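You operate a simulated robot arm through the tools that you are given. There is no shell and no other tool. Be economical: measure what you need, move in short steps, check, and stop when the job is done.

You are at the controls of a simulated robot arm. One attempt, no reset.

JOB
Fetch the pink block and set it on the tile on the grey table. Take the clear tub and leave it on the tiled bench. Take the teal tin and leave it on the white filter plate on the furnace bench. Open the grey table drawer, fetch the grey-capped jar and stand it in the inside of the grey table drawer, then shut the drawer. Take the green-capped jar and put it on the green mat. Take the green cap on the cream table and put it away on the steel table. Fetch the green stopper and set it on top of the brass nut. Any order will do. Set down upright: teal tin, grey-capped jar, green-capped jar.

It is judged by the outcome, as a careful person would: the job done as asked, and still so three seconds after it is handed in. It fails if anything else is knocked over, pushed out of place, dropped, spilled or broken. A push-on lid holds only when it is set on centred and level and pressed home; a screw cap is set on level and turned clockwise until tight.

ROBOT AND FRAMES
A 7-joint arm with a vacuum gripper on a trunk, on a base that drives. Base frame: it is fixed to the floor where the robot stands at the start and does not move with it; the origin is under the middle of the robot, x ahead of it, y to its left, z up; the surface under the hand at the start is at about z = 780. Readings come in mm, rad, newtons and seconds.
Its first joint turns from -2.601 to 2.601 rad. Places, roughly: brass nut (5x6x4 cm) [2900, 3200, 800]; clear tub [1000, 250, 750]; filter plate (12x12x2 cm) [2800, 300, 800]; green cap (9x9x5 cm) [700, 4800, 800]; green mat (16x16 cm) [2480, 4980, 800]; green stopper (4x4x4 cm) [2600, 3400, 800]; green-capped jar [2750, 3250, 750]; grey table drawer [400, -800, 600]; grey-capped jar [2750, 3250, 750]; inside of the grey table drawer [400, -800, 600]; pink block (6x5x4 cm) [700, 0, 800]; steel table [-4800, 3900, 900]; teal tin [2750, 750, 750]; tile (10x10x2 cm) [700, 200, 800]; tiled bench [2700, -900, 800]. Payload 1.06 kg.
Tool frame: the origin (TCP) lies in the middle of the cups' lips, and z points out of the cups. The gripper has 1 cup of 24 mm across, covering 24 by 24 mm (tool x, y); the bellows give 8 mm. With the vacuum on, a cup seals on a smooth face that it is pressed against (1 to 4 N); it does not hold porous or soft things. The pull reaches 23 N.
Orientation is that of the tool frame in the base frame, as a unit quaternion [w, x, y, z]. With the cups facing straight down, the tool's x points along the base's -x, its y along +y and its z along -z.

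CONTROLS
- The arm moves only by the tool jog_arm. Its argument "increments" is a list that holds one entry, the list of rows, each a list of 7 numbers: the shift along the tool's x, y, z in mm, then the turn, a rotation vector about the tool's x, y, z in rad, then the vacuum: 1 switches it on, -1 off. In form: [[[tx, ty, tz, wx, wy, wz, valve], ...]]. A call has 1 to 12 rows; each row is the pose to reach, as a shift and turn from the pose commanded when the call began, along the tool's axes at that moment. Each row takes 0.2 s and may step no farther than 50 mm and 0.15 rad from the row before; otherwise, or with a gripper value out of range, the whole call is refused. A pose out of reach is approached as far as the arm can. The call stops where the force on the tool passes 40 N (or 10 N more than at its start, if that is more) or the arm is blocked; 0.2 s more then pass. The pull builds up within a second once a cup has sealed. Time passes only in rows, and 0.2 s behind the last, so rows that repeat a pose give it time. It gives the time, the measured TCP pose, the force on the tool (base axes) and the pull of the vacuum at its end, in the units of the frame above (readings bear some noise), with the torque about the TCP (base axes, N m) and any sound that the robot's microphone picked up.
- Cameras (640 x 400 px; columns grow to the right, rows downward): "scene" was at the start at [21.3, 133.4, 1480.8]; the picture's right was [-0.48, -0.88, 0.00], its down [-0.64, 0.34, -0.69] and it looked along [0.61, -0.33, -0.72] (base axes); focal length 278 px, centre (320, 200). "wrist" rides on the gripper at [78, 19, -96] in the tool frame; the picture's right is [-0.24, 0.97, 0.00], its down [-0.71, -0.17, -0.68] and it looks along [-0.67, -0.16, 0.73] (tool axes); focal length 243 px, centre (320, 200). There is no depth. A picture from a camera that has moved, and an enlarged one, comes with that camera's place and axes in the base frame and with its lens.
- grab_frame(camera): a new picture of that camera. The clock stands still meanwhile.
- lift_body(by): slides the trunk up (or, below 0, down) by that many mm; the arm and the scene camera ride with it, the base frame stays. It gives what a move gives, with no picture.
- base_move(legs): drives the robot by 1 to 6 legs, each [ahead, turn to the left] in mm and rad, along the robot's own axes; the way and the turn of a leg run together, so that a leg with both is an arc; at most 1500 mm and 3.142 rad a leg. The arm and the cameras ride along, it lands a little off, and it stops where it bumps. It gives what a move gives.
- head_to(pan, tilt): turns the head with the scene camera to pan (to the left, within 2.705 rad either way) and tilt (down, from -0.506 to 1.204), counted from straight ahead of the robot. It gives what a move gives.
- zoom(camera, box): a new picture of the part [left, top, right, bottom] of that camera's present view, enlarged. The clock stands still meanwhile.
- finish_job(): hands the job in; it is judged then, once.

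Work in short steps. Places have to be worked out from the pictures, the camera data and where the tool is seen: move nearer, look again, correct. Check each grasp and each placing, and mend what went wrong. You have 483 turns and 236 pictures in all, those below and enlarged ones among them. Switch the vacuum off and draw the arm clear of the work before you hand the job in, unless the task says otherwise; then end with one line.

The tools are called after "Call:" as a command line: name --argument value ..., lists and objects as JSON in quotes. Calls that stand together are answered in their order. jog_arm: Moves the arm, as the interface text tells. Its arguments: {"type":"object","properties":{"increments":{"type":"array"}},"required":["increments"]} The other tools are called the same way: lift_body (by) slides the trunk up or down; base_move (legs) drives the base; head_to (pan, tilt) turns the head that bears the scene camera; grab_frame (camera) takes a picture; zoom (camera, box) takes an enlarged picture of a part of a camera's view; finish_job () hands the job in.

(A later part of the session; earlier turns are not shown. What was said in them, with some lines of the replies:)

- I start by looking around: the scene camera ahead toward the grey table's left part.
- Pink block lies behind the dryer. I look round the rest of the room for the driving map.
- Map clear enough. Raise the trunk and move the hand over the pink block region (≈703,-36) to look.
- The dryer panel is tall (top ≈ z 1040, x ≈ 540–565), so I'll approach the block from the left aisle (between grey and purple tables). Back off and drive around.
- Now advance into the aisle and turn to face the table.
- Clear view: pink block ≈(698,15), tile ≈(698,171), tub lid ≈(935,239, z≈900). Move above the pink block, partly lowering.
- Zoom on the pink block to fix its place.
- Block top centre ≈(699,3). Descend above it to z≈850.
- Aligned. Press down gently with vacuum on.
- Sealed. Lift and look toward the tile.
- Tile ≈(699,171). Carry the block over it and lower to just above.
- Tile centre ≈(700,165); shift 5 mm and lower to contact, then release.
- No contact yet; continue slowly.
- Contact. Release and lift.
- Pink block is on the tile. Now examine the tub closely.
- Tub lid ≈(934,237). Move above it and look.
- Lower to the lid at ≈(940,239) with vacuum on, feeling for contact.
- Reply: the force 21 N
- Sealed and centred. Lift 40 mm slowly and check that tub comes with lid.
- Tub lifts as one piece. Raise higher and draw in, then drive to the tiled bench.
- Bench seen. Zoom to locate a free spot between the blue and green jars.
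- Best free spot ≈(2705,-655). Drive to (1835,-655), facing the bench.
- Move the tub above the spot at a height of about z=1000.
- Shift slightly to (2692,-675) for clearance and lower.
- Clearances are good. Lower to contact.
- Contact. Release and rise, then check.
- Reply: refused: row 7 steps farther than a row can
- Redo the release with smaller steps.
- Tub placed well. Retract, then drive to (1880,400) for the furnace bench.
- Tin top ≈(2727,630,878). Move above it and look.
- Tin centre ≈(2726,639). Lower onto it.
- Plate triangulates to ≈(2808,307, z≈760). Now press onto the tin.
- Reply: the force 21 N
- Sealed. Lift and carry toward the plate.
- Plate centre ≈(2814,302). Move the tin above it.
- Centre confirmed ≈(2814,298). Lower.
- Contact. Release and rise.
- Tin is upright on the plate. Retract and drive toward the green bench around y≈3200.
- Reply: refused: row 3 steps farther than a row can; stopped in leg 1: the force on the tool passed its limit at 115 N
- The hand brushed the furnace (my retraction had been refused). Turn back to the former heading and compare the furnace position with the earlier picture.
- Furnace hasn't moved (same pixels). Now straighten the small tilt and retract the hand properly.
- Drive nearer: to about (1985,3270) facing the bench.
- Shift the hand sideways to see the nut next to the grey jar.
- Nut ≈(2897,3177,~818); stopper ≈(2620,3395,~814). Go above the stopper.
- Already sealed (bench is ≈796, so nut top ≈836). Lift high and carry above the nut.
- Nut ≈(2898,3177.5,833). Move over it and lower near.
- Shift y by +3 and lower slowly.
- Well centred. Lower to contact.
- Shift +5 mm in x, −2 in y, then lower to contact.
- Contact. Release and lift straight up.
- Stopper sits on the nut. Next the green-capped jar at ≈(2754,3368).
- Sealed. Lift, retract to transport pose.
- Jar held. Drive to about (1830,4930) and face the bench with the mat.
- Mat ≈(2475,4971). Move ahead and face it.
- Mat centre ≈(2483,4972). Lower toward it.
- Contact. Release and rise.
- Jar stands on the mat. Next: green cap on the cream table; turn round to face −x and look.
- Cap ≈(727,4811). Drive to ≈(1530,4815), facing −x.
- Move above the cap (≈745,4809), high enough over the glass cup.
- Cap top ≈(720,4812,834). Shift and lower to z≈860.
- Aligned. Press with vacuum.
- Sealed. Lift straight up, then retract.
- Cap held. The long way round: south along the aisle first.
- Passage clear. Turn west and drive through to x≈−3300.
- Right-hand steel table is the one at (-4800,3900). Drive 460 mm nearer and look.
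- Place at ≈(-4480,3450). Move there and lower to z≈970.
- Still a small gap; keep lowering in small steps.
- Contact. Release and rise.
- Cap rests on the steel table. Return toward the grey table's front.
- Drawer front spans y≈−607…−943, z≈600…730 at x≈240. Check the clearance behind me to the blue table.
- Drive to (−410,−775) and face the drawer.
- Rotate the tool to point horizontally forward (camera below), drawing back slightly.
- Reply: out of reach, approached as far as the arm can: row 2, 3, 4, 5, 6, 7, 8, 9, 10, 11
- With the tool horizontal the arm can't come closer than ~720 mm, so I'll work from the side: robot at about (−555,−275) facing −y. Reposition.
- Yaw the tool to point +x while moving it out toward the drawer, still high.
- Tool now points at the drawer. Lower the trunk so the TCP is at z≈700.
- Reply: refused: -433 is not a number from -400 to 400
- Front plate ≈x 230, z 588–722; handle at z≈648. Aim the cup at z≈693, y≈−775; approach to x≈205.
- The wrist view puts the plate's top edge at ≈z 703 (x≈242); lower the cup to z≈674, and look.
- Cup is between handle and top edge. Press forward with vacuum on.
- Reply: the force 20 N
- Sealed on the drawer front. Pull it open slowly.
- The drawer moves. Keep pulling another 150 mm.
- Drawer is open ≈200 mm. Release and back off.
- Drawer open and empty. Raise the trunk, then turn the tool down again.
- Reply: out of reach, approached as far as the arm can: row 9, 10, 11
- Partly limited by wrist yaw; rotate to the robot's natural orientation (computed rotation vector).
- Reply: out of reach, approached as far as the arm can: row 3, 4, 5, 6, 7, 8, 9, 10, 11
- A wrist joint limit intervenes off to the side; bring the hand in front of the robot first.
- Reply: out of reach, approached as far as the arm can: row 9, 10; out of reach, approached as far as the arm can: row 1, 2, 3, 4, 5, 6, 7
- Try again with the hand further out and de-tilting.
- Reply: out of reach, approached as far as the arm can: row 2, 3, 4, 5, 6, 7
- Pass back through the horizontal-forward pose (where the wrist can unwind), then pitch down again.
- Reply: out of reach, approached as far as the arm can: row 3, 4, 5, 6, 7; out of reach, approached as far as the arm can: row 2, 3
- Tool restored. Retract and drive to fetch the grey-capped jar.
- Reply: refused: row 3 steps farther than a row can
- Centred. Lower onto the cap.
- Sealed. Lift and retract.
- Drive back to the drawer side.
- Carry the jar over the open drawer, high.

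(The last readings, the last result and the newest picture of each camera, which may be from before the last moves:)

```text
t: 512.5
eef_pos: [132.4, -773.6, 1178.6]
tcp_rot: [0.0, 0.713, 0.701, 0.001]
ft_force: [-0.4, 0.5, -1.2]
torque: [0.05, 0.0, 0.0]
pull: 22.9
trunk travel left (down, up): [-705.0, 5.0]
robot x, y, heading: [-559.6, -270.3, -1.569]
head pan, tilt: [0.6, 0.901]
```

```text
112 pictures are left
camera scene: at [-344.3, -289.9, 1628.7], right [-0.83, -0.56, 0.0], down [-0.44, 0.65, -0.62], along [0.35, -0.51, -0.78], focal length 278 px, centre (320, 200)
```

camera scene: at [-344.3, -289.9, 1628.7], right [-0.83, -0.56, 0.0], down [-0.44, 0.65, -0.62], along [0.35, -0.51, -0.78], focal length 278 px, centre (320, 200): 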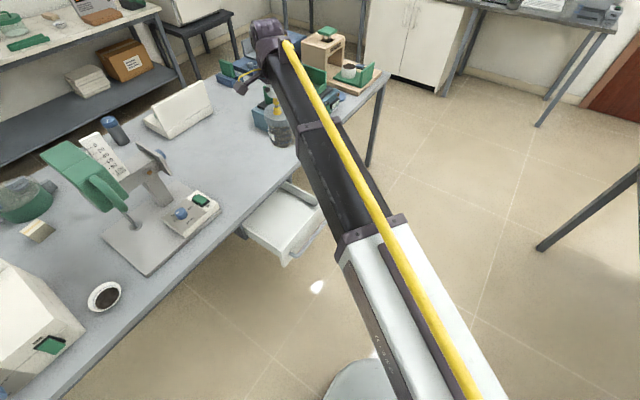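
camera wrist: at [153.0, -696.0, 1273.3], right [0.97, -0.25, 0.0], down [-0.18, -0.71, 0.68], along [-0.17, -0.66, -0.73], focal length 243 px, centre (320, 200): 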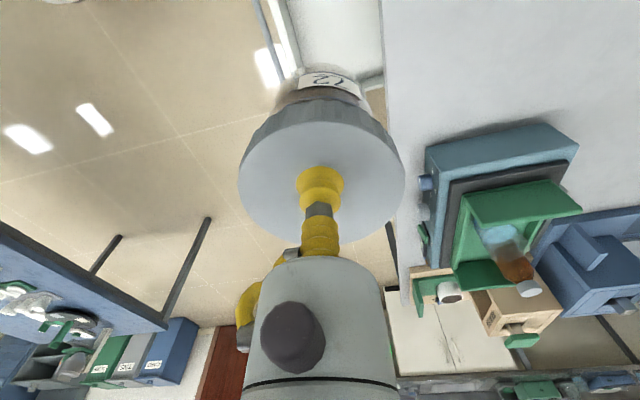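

Lower the trunk 300 mm and look again.

Call:
lift_body --by -300

Call:
grab_frame --camera "wrist"

Call:
grab_frame --camera "scene"

```text
t: 515.5
eef_pos: [131.7, -773.1, 878.2]
tcp_rot: [0.0, 0.713, 0.701, 0.001]
ft_force: [-0.4, -0.1, -1.5]
torque: [0.03, -0.01, 0.0]
pull: 23.0
trunk travel left (down, up): [-405.0, 305.0]
robot x, y, heading: [-556.4, -271.4, -1.572]
head pan, tilt: [0.6, 0.901]
```

```text
111 pictures are left
camera wrist: at [151.6, -696.3, 973.4], right [0.97, -0.25, 0.0], down [-0.18, -0.71, 0.68], along [-0.17, -0.66, -0.73], focal length 243 px, centre (320, 200)
```

wrist: 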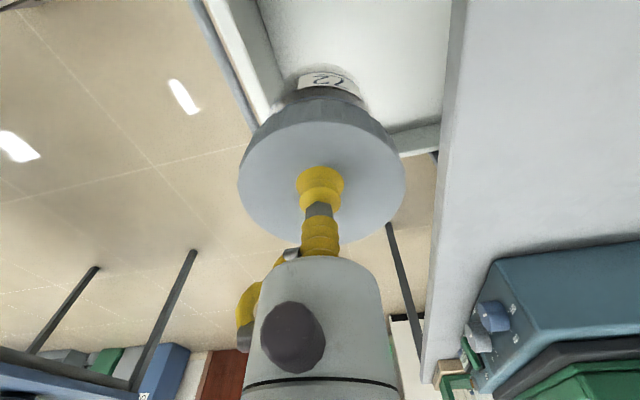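

```text
110 pictures are left
camera scene: at [-344.9, -290.0, 1328.8], right [-0.83, -0.56, 0.0], down [-0.44, 0.65, -0.62], along [0.35, -0.51, -0.78], focal length 278 px, centre (320, 200)
```

scene: 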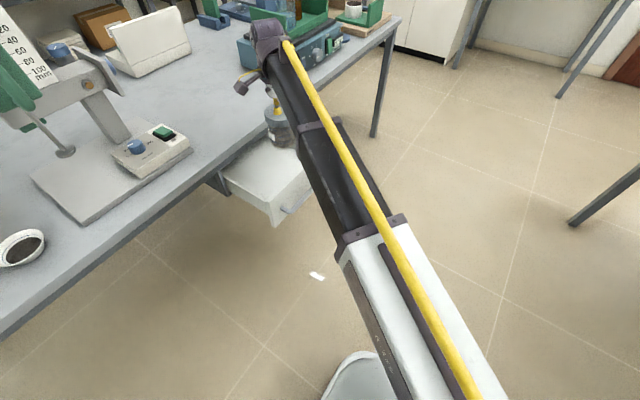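

Shift +10 mm in x and lower with the jog, to z≈735.

Call:
jog_arm --increments '[[[0, 10, 40, 0, 0, 0, 1], [0, 10, 80, 0, 0, 0, 1], [0, 10, 120, 0, 0, 0, 1], [0, 10, 143, 0, 0, 0, 1]]]'

Call:
grab_frame --camera "wrist"

Call:
grab_frame --camera "scene"

```text
t: 516.5
eef_pos: [141.9, -771.8, 735.4]
tcp_rot: [0.0, 0.713, 0.701, 0.001]
ft_force: [0.7, -0.2, -2.1]
torque: [0.02, 0.01, 0.02]
pull: 23.1
trunk travel left (down, up): [-405.0, 305.0]
robot x, y, heading: [-553.5, -273.2, -1.573]
head pan, tilt: [0.6, 0.901]
```

```text
109 pictures are left
camera wrist: at [161.8, -695.7, 830.3], right [0.97, -0.25, 0.0], down [-0.18, -0.71, 0.68], along [-0.17, -0.66, -0.73], focal length 243 px, centre (320, 200)
```

wrist: 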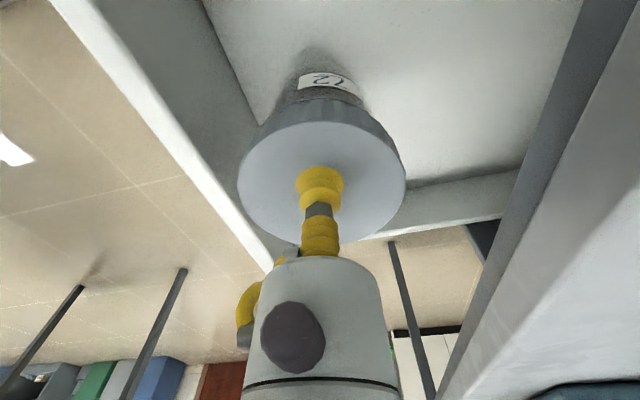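

```text
108 pictures are left
camera scene: at [-344.9, -289.9, 1328.8], right [-0.83, -0.56, 0.0], down [-0.44, 0.65, -0.62], along [0.35, -0.51, -0.78], focal length 278 px, centre (320, 200)
```

scene: 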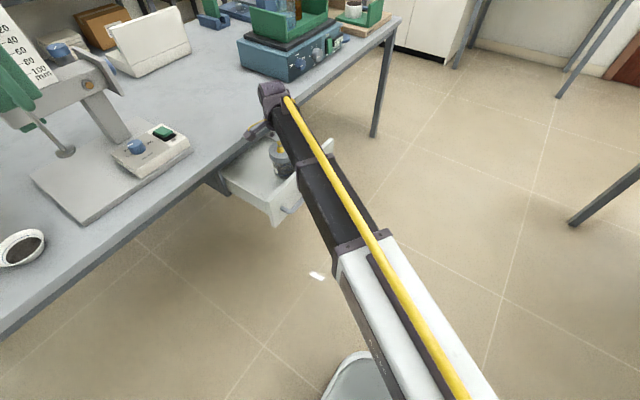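

Inside the drawer, clear of walls. Lower slowly to contact.

Call:
jog_arm --increments '[[[0, 0, 6, 0, 0, 0, 1], [0, 0, 11, 0, 0, 0, 1], [0, 0, 15, 0, 0, 0, 1]]]'

```text
t: 517.2
eef_pos: [140.9, -773.4, 721.4]
tcp_rot: [0.0, 0.713, 0.701, 0.001]
ft_force: [-0.6, 0.2, -1.9]
torque: [0.04, -0.01, -0.02]
pull: 23.1
trunk travel left (down, up): [-405.0, 305.0]
robot x, y, heading: [-555.3, -267.0, -1.572]
head pan, tilt: [0.6, 0.901]
```

Call:
jog_arm --increments '[[[0, 0, 4, 0, 0, 0, 1], [0, 0, 8, 0, 0, 0, 1], [0, 0, 11, 0, 0, 0, 1]]]'

```text
t: 518.0
eef_pos: [141.0, -773.4, 708.2]
tcp_rot: [0.001, 0.714, 0.7, 0.001]
ft_force: [0.4, 0.6, -1.9]
torque: [0.02, 0.0, 0.01]
pull: 22.9
trunk travel left (down, up): [-405.0, 305.0]
robot x, y, heading: [-555.7, -269.3, -1.571]
head pan, tilt: [0.6, 0.901]
```

Call:
jog_arm --increments '[[[0, 0, 4, 0, 0, 0, 1], [0, 0, 7, 0, 0, 0, 1], [0, 0, 9, 0, 0, 0, 1]]]'

Call:
grab_frame --camera "wrist"

```text
t: 518.9
eef_pos: [140.9, -773.6, 700.6]
tcp_rot: [-0.001, 0.713, 0.702, 0.001]
ft_force: [-0.1, -0.6, -1.1]
torque: [0.06, 0.02, -0.03]
pull: 23.1
trunk travel left (down, up): [-405.0, 305.0]
robot x, y, heading: [-557.4, -270.9, -1.57]
head pan, tilt: [0.6, 0.901]
```

```text
107 pictures are left
camera wrist: at [162.0, -696.2, 795.8], right [0.97, -0.25, 0.0], down [-0.18, -0.71, 0.68], along [-0.17, -0.66, -0.73], focal length 243 px, centre (320, 200)
```

wrist: 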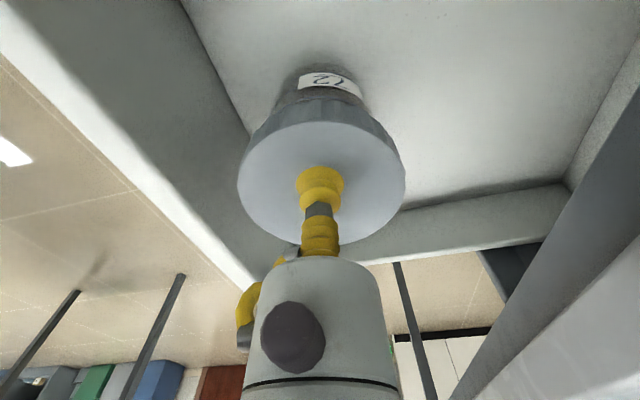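

Call:
jog_arm --increments '[[[0, 0, 3, 0, 0, 0, 1], [0, 0, 6, 0, 0, 0, 1], [0, 0, 8, 0, 0, 0, 1]]]'

```text
t: 519.6
eef_pos: [141.3, -772.6, 694.8]
tcp_rot: [0.001, 0.713, 0.701, 0.001]
ft_force: [1.1, 1.1, 17.9]
torque: [-0.02, 0.05, 0.01]
pull: 22.8
trunk travel left (down, up): [-405.0, 305.0]
robot x, y, heading: [-555.6, -272.6, -1.571]
head pan, tilt: [0.6, 0.901]
```

Contact; jar top ≈697, just under the plate top. Release and lift straight up.

Call:
jog_arm --increments '[[[0, 0, -1, 0, 0, 0, -1], [0, 0, -2, 0, 0, 0, -1], [0, 0, -3, 0, 0, 0, -1], [0, 0, -12, 0, 0, 0, -1], [0, 0, -55, 0, 0, 0, -1], [0, 0, -100, 0, 0, 0, -1], [0, 0, -145, 0, 0, 0, -1], [0, 0, -190, 0, 0, 0, -1]]]'

Call:
grab_frame --camera "wrist"

```text
t: 521.5
eef_pos: [141.1, -773.5, 883.8]
tcp_rot: [0.0, 0.713, 0.701, 0.001]
ft_force: [0.2, -0.9, -0.2]
torque: [-0.01, 0.02, 0.05]
pull: 0.0
trunk travel left (down, up): [-405.0, 305.0]
robot x, y, heading: [-555.3, -270.5, -1.574]
head pan, tilt: [0.6, 0.901]
```

```text
106 pictures are left
camera wrist: at [162.1, -695.2, 978.4], right [0.97, -0.25, 0.0], down [-0.18, -0.71, 0.68], along [-0.17, -0.66, -0.73], focal length 243 px, centre (320, 200)
```

wrist: 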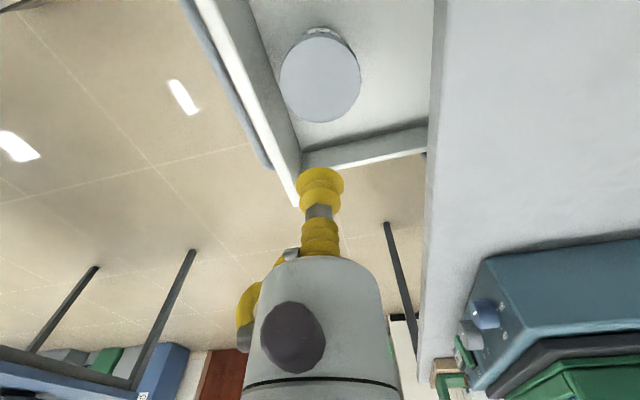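

Jar stands in the drawer. Raise trunk and bring the hand in front of the robot to turn it horizontal again.

Call:
lift_body --by 300

Call:
jog_arm --increments '[[[-8, -48, 0, 0, 0, 0, -1], [-16, -96, 0, 0, 0, 0, -1], [-24, -144, 0, 0, 0, 0, -1], [-32, -192, 0, 0, 0, 0, -1], [-40, -240, 0, 0, 0, 0, -1], [-48, -288, 0, 0, 0, 0, -1], [-56, -336, 0, 0, 0, 0, -1], [-64, -384, 0, 0, 0, 0, -1], [-72, -432, 0, 0, 0, 0, -1], [-80, -480, 0, 0, 0, 0, -1]]]'

Call:
jog_arm --increments '[[[-15, -45, 0, 0, 0, 0, -1], [-30, -90, 0, 0, 0, 0, -1], [-45, -135, 0, 0, 0, 0, -1], [-60, -180, 0, 0, 0, 0, -1], [-75, -216, 20, 0, 0, 0, -1]]]'

```text
t: 524.5
eef_pos: [141.4, -772.6, 1182.9]
tcp_rot: [0.0, 0.713, 0.701, 0.0]
ft_force: [0.2, 0.5, -0.7]
torque: [0.0, 0.01, -0.01]
pull: 0.1
trunk travel left (down, up): [-705.0, 5.0]
robot x, y, heading: [-555.8, -267.9, -1.576]
head pan, tilt: [0.6, 0.901]
```

```text
t: 526.6
eef_pos: [-340.5, -844.0, 1182.4]
tcp_rot: [0.0, 0.713, 0.701, 0.001]
ft_force: [-0.1, 0.0, -0.4]
torque: [0.01, -0.02, 0.01]
pull: 0.1
trunk travel left (down, up): [-705.0, 5.0]
robot x, y, heading: [-556.2, -272.8, -1.57]
head pan, tilt: [0.6, 0.901]
```

```text
t: 527.9
eef_pos: [-558.2, -916.4, 1160.4]
tcp_rot: [0.001, 0.713, 0.701, 0.001]
ft_force: [-0.1, -0.4, -0.3]
torque: [-0.02, -0.03, 0.0]
pull: 0.2
trunk travel left (down, up): [-705.0, 5.0]
robot x, y, heading: [-555.6, -271.8, -1.576]
head pan, tilt: [0.6, 0.901]
```

Call:
jog_arm --increments '[[[-10, 0, 2, 0, -0.143, 0, -1], [-20, 0, 4, 0, -0.286, 0, -1], [-30, 0, 6, 0, -0.429, 0, -1], [-40, 0, 8, 0, -0.571, 0, -1], [-50, 0, 10, 0, -0.714, 0, -1], [-60, 0, 12, 0, -0.857, 0, -1], [-70, 0, 14, 0, -1.0, 0, -1], [-80, 0, 16, 0, -1.143, 0, -1], [-90, 0, 18, 0, -1.286, 0, -1], [-100, 0, 20, 0, -1.429, 0, -1], [-110, 0, 22, 0, -1.571, 0, -1]]]'

```text
t: 530.2
eef_pos: [-554.0, -1024.1, 1139.8]
tcp_rot: [0.491, 0.51, 0.51, -0.489]
ft_force: [0.0, 0.0, -0.1]
torque: [0.05, -0.01, -0.02]
pull: 0.0
out of reach, approached as far as the arm can: row 11
trunk travel left (down, up): [-705.0, 5.0]
robot x, y, heading: [-558.0, -270.2, -1.569]
head pan, tilt: [0.6, 0.901]
```

Call:
jog_arm --increments '[[[0, 48, 0, -0.143, -0.003, -0.003, -1], [0, 96, 0, -0.285, -0.005, -0.006, -1], [0, 144, 0, -0.428, -0.008, -0.009, -1], [0, 192, 0, -0.571, -0.011, -0.012, -1], [0, 240, 0, -0.714, -0.014, -0.015, -1], [0, 288, 0, -0.856, -0.016, -0.018, -1], [0, 333, -20, -0.999, -0.019, -0.021, -1], [0, 378, -40, -1.142, -0.022, -0.024, -1], [0, 423, -60, -1.285, -0.025, -0.027, -1], [0, 468, -80, -1.427, -0.027, -0.03, -1], [0, 513, -100, -1.57, -0.03, -0.033, -1]]]'

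Call:
lift_body --by -400

```text
t: 532.6
eef_pos: [-39.8, -931.7, 1142.6]
tcp_rot: [0.707, -0.007, 0.707, -0.019]
ft_force: [-0.1, -0.7, -1.1]
torque: [0.0, -0.01, -0.02]
pull: 0.1
trunk travel left (down, up): [-705.0, 5.0]
robot x, y, heading: [-554.0, -272.6, -1.569]
head pan, tilt: [0.6, 0.901]
```

```text
t: 536.5
eef_pos: [-40.2, -931.3, 742.0]
tcp_rot: [0.707, -0.006, 0.707, -0.02]
ft_force: [-0.5, 0.7, 0.5]
torque: [-0.04, 0.01, -0.03]
pull: 0.1
trunk travel left (down, up): [-305.0, 405.0]
robot x, y, heading: [-555.2, -268.4, -1.571]
head pan, tilt: [0.6, 0.901]
```

Call:
jog_arm --increments '[[[18, 40, 0, 0, 0, 0, -1], [36, 80, 0, 0, 0, 0, -1], [54, 120, 0, 0, 0, 0, -1], [70, 157, 0, 0, 0, 0, -1]]]'

Call:
head_to --pan 0.7 --tilt 0.7

Call:
zoom --camera "scene" --box '[200, 140, 376, 250]'

Call:
grab_frame --camera "wrist"

```text
t: 537.5
eef_pos: [-37.6, -775.7, 666.5]
tcp_rot: [0.707, -0.007, 0.707, -0.021]
ft_force: [-0.1, 0.5, -0.1]
torque: [0.01, 0.0, 0.04]
pull: 0.0
trunk travel left (down, up): [-305.0, 405.0]
robot x, y, heading: [-555.0, -268.6, -1.571]
head pan, tilt: [0.6, 0.901]
```

```text
t: 538.2
eef_pos: [-37.6, -777.2, 664.8]
tcp_rot: [0.707, -0.007, 0.707, -0.02]
ft_force: [0.2, -0.1, -0.3]
torque: [-0.03, 0.02, -0.01]
pull: 0.1
trunk travel left (down, up): [-305.0, 405.0]
robot x, y, heading: [-557.7, -269.6, -1.571]
head pan, tilt: [0.7, 0.7]
```

```text
3.64 times, centred on (288, 195) of scene
camera zoom: at [-332.9, -292.6, 1244.9], right [-0.77, -0.64, 0.0], down [-0.41, 0.49, -0.76], along [0.49, -0.59, -0.64], focal length 1012 px, centre (436, 218)
```

zoom: 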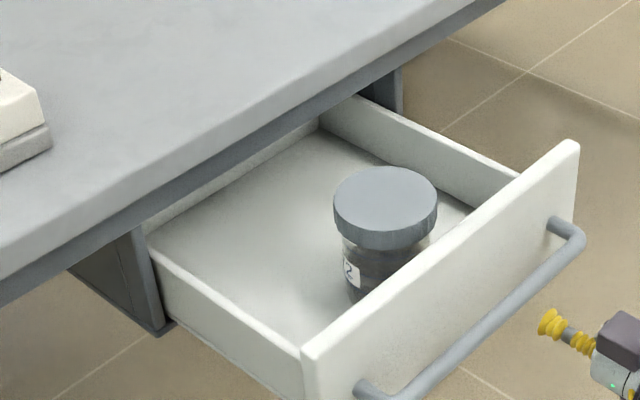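

```text
104 pictures are left
camera wrist: at [-132.4, -759.6, 586.3], right [0.02, 0.98, 0.2], down [-0.69, -0.13, 0.71], along [0.73, -0.15, 0.67], focal length 243 px, centre (320, 200)
```

wrist: 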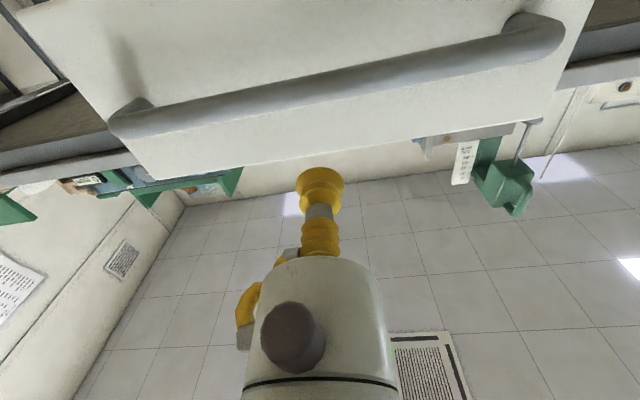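

Call:
zoom --camera "wrist" --box '[520, 0, 640, 120]'

Call:
zoom --camera "wrist" --box '[0, 80, 160, 220]'

```text
3.33 times, centred on (580, 60) of wrist
camera zoom: at [-132.4, -759.6, 586.3], right [0.02, 0.98, 0.2], down [-0.69, -0.13, 0.71], along [0.73, -0.15, 0.67], focal length 809 px, centre (-547, 667)
```

zoom: 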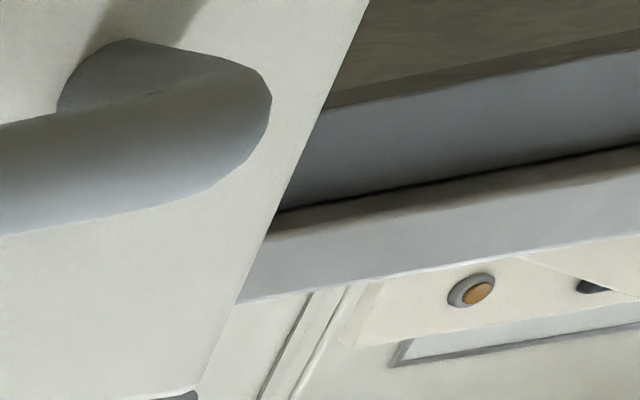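

```text
2.86 times, centred on (80, 150) of wrist
camera zoom: at [-132.4, -759.6, 586.3], right [0.02, 0.98, 0.2], down [-0.69, -0.13, 0.71], along [0.73, -0.15, 0.67], focal length 693 px, centre (1006, 343)
```

zoom: 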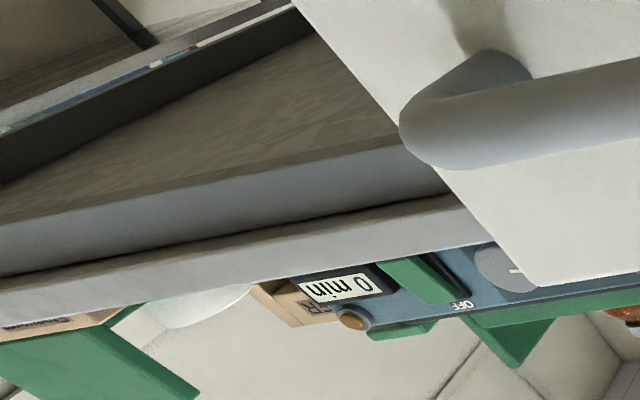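

Apron bottom ≈712, jar top ≈697: it fits. Push the drawer in with the cup (vacuum off), first part.

Call:
jog_arm --increments '[[[-6, 0, 45, 0, 0, 0, -1], [-6, 0, 75, 0, 0, 0, -1], [-6, 0, 90, 0, 0, 0, -1], [-6, 0, 105, 0, 0, 0, -1], [-6, 0, 120, 0, 0, 0, -1], [-6, 0, 135, 0, 0, 0, -1], [-6, 0, 150, 0, 0, 0, -1]]]'

Call:
zoom --camera "scene" --box '[200, 140, 376, 250]'

```text
t: 539.8
eef_pos: [112.9, -779.8, 671.1]
tcp_rot: [0.707, -0.008, 0.707, -0.02]
ft_force: [-0.6, 0.2, -1.0]
torque: [0.01, 0.02, -0.02]
pull: 0.0
trunk travel left (down, up): [-305.0, 405.0]
robot x, y, heading: [-555.4, -268.5, -1.569]
head pan, tilt: [0.7, 0.7]
```

```text
3.64 times, centred on (288, 195) of scene
camera zoom: at [-332.9, -292.6, 1244.9], right [-0.77, -0.64, 0.0], down [-0.41, 0.49, -0.76], along [0.49, -0.59, -0.64], focal length 1012 px, centre (436, 218)
```

zoom: 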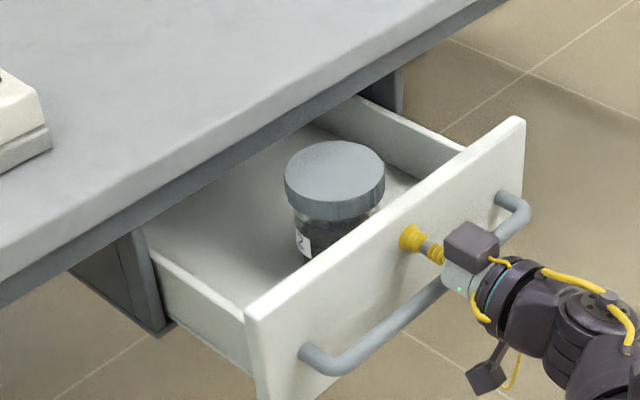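

Moving well, jar upright. Continue slowly.

Call:
jog_arm --increments '[[[0, 0, 10, 0, 0, 0, -1], [0, 0, 20, 0, 0, 0, -1], [0, 0, 30, 0, 0, 0, -1], [0, 0, 40, 0, 0, 0, -1], [0, 0, 50, 0, 0, 0, -1]]]'

Call:
zoom --camera "scene" --box '[200, 140, 376, 250]'

```text
t: 541.0
eef_pos: [161.9, -781.0, 670.9]
tcp_rot: [0.707, -0.007, 0.707, -0.02]
ft_force: [-0.5, -0.5, 0.1]
torque: [-0.01, 0.0, 0.05]
pull: 0.0
trunk travel left (down, up): [-305.0, 405.0]
robot x, y, heading: [-555.3, -269.9, -1.571]
head pan, tilt: [0.7, 0.7]
```

```text
3.64 times, centred on (288, 195) of scene
camera zoom: at [-332.9, -292.6, 1244.9], right [-0.77, -0.64, 0.0], down [-0.41, 0.49, -0.76], along [0.49, -0.59, -0.64], focal length 1012 px, centre (436, 218)
```

zoom: 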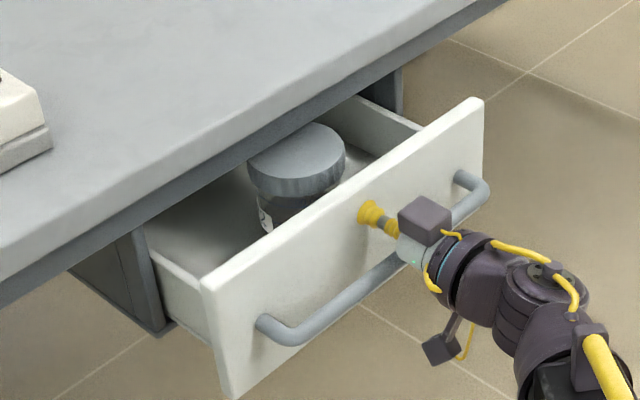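

Jar is sliding under the table upright without resistance. Continue to nearly closed.

Call:
jog_arm --increments '[[[0, 0, 10, 0, 0, 0, -1], [0, 0, 20, 0, 0, 0, -1], [0, 0, 30, 0, 0, 0, -1], [0, 0, 40, 0, 0, 0, -1], [0, 0, 50, 0, 0, 0, -1], [0, 0, 60, 0, 0, 0, -1], [0, 0, 70, 0, 0, 0, -1]]]'

Call:
zoom --camera "scene" --box '[200, 140, 376, 250]'

```text
t: 542.6
eef_pos: [233.1, -782.0, 671.4]
tcp_rot: [0.707, -0.008, 0.707, -0.02]
ft_force: [-0.7, 0.3, -0.4]
torque: [-0.05, 0.01, 0.02]
pull: 0.1
trunk travel left (down, up): [-305.0, 405.0]
robot x, y, heading: [-555.1, -269.3, -1.573]
head pan, tilt: [0.7, 0.7]
```

```text
3.64 times, centred on (288, 195) of scene
camera zoom: at [-332.9, -292.6, 1244.9], right [-0.77, -0.64, 0.0], down [-0.41, 0.49, -0.76], along [0.49, -0.59, -0.64], focal length 1012 px, centre (436, 218)
```

zoom: 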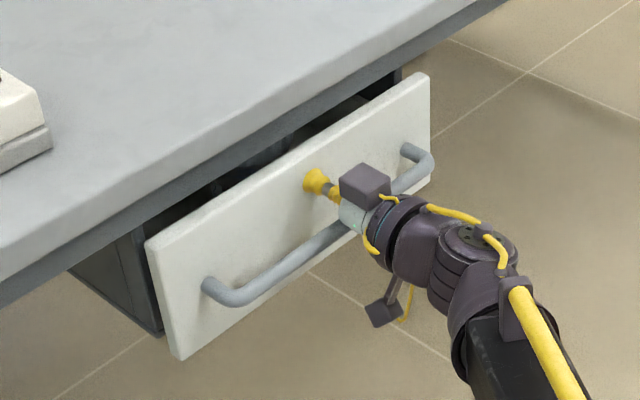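

Call:
jog_arm --increments '[[[0, 0, 6, 0, 0, 0, -1], [0, 0, 12, 0, 0, 0, -1], [0, 0, 16, 0, 0, 0, -1], [0, 0, 20, 0, 0, 0, -1], [0, 0, 23, 0, 0, 0, -1]]]'

Call:
zoom --camera "scene" --box '[200, 140, 376, 250]'

```text
t: 543.8
eef_pos: [253.5, -782.3, 671.7]
tcp_rot: [0.707, -0.007, 0.707, -0.021]
ft_force: [-6.0, 1.1, -0.9]
torque: [-0.01, -0.06, -0.05]
pull: 0.1
trunk travel left (down, up): [-305.0, 405.0]
robot x, y, heading: [-552.7, -268.8, -1.577]
head pan, tilt: [0.7, 0.7]
```

```text
3.64 times, centred on (288, 195) of scene
camera zoom: at [-333.1, -292.6, 1244.9], right [-0.77, -0.64, 0.0], down [-0.41, 0.49, -0.76], along [0.49, -0.59, -0.64], focal length 1012 px, centre (436, 218)
```

zoom: 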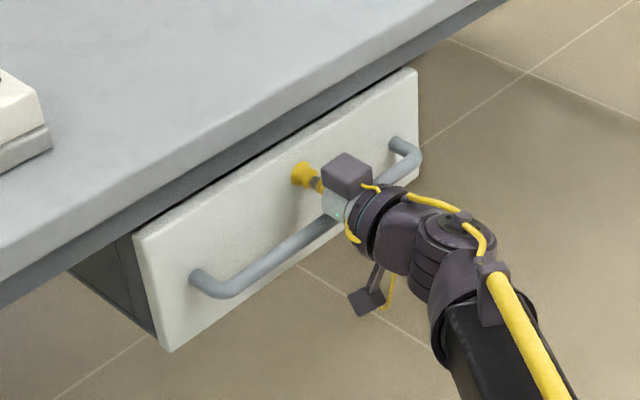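

Resistance now: press slightly more to be sure it's fully shut, then back off.

Call:
jog_arm --increments '[[[0, 0, 2, 0, 0, 0, -1], [0, 0, 4, 0, 0, 0, -1]]]'

Call:
jog_arm --increments '[[[0, 0, -3, 0, 0, 0, -1], [0, 0, -20, 0, 0, 0, -1], [0, 0, -65, 0, 0, 0, -1], [0, 0, -110, 0, 0, 0, -1], [0, 0, -155, 0, 0, 0, -1], [0, 0, -200, 0, 0, 0, -1], [0, 0, -245, 0, 0, 0, -1]]]'

Call:
zoom --camera "scene" --box '[200, 140, 376, 250]'

```text
t: 544.4
eef_pos: [256.7, -784.1, 672.0]
tcp_rot: [0.707, -0.007, 0.707, -0.02]
ft_force: [-29.8, 6.0, -7.0]
torque: [-0.04, -0.23, -0.17]
pull: 0.0
trunk travel left (down, up): [-305.0, 405.0]
robot x, y, heading: [-555.9, -272.5, -1.573]
head pan, tilt: [0.7, 0.7]
```

```text
t: 546.0
eef_pos: [13.6, -779.0, 671.0]
tcp_rot: [0.707, -0.007, 0.707, -0.02]
ft_force: [0.2, 0.3, 0.1]
torque: [0.01, -0.01, -0.03]
pull: 0.1
trunk travel left (down, up): [-305.0, 405.0]
robot x, y, heading: [-555.4, -272.7, -1.574]
head pan, tilt: [0.7, 0.7]
```

```text
3.64 times, centred on (288, 195) of scene
camera zoom: at [-332.8, -292.6, 1244.9], right [-0.77, -0.64, 0.0], down [-0.41, 0.49, -0.76], along [0.49, -0.59, -0.64], focal length 1012 px, centre (436, 218)
```

zoom: 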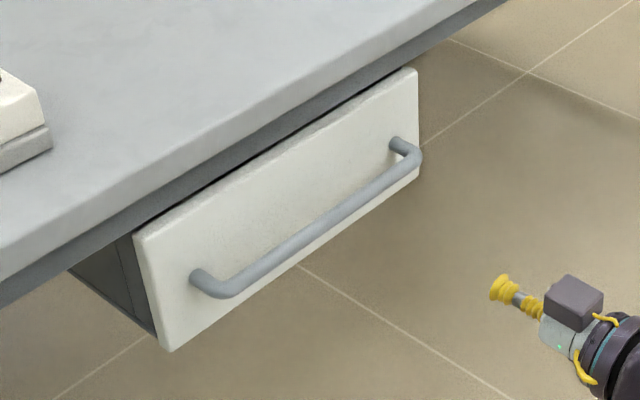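

The drawer is shut against its stop, the vacuum is off and the arm is clear. All seven items are placed, so I hand in.

Call:
finish_job

```text
The job is handed in.
```

All seven tasks are done and the job is handed in. One thing went wrong on the way: the hand bumped the furnace once (115 N) while I was turning. Pictures taken before and after showed it had not moved.
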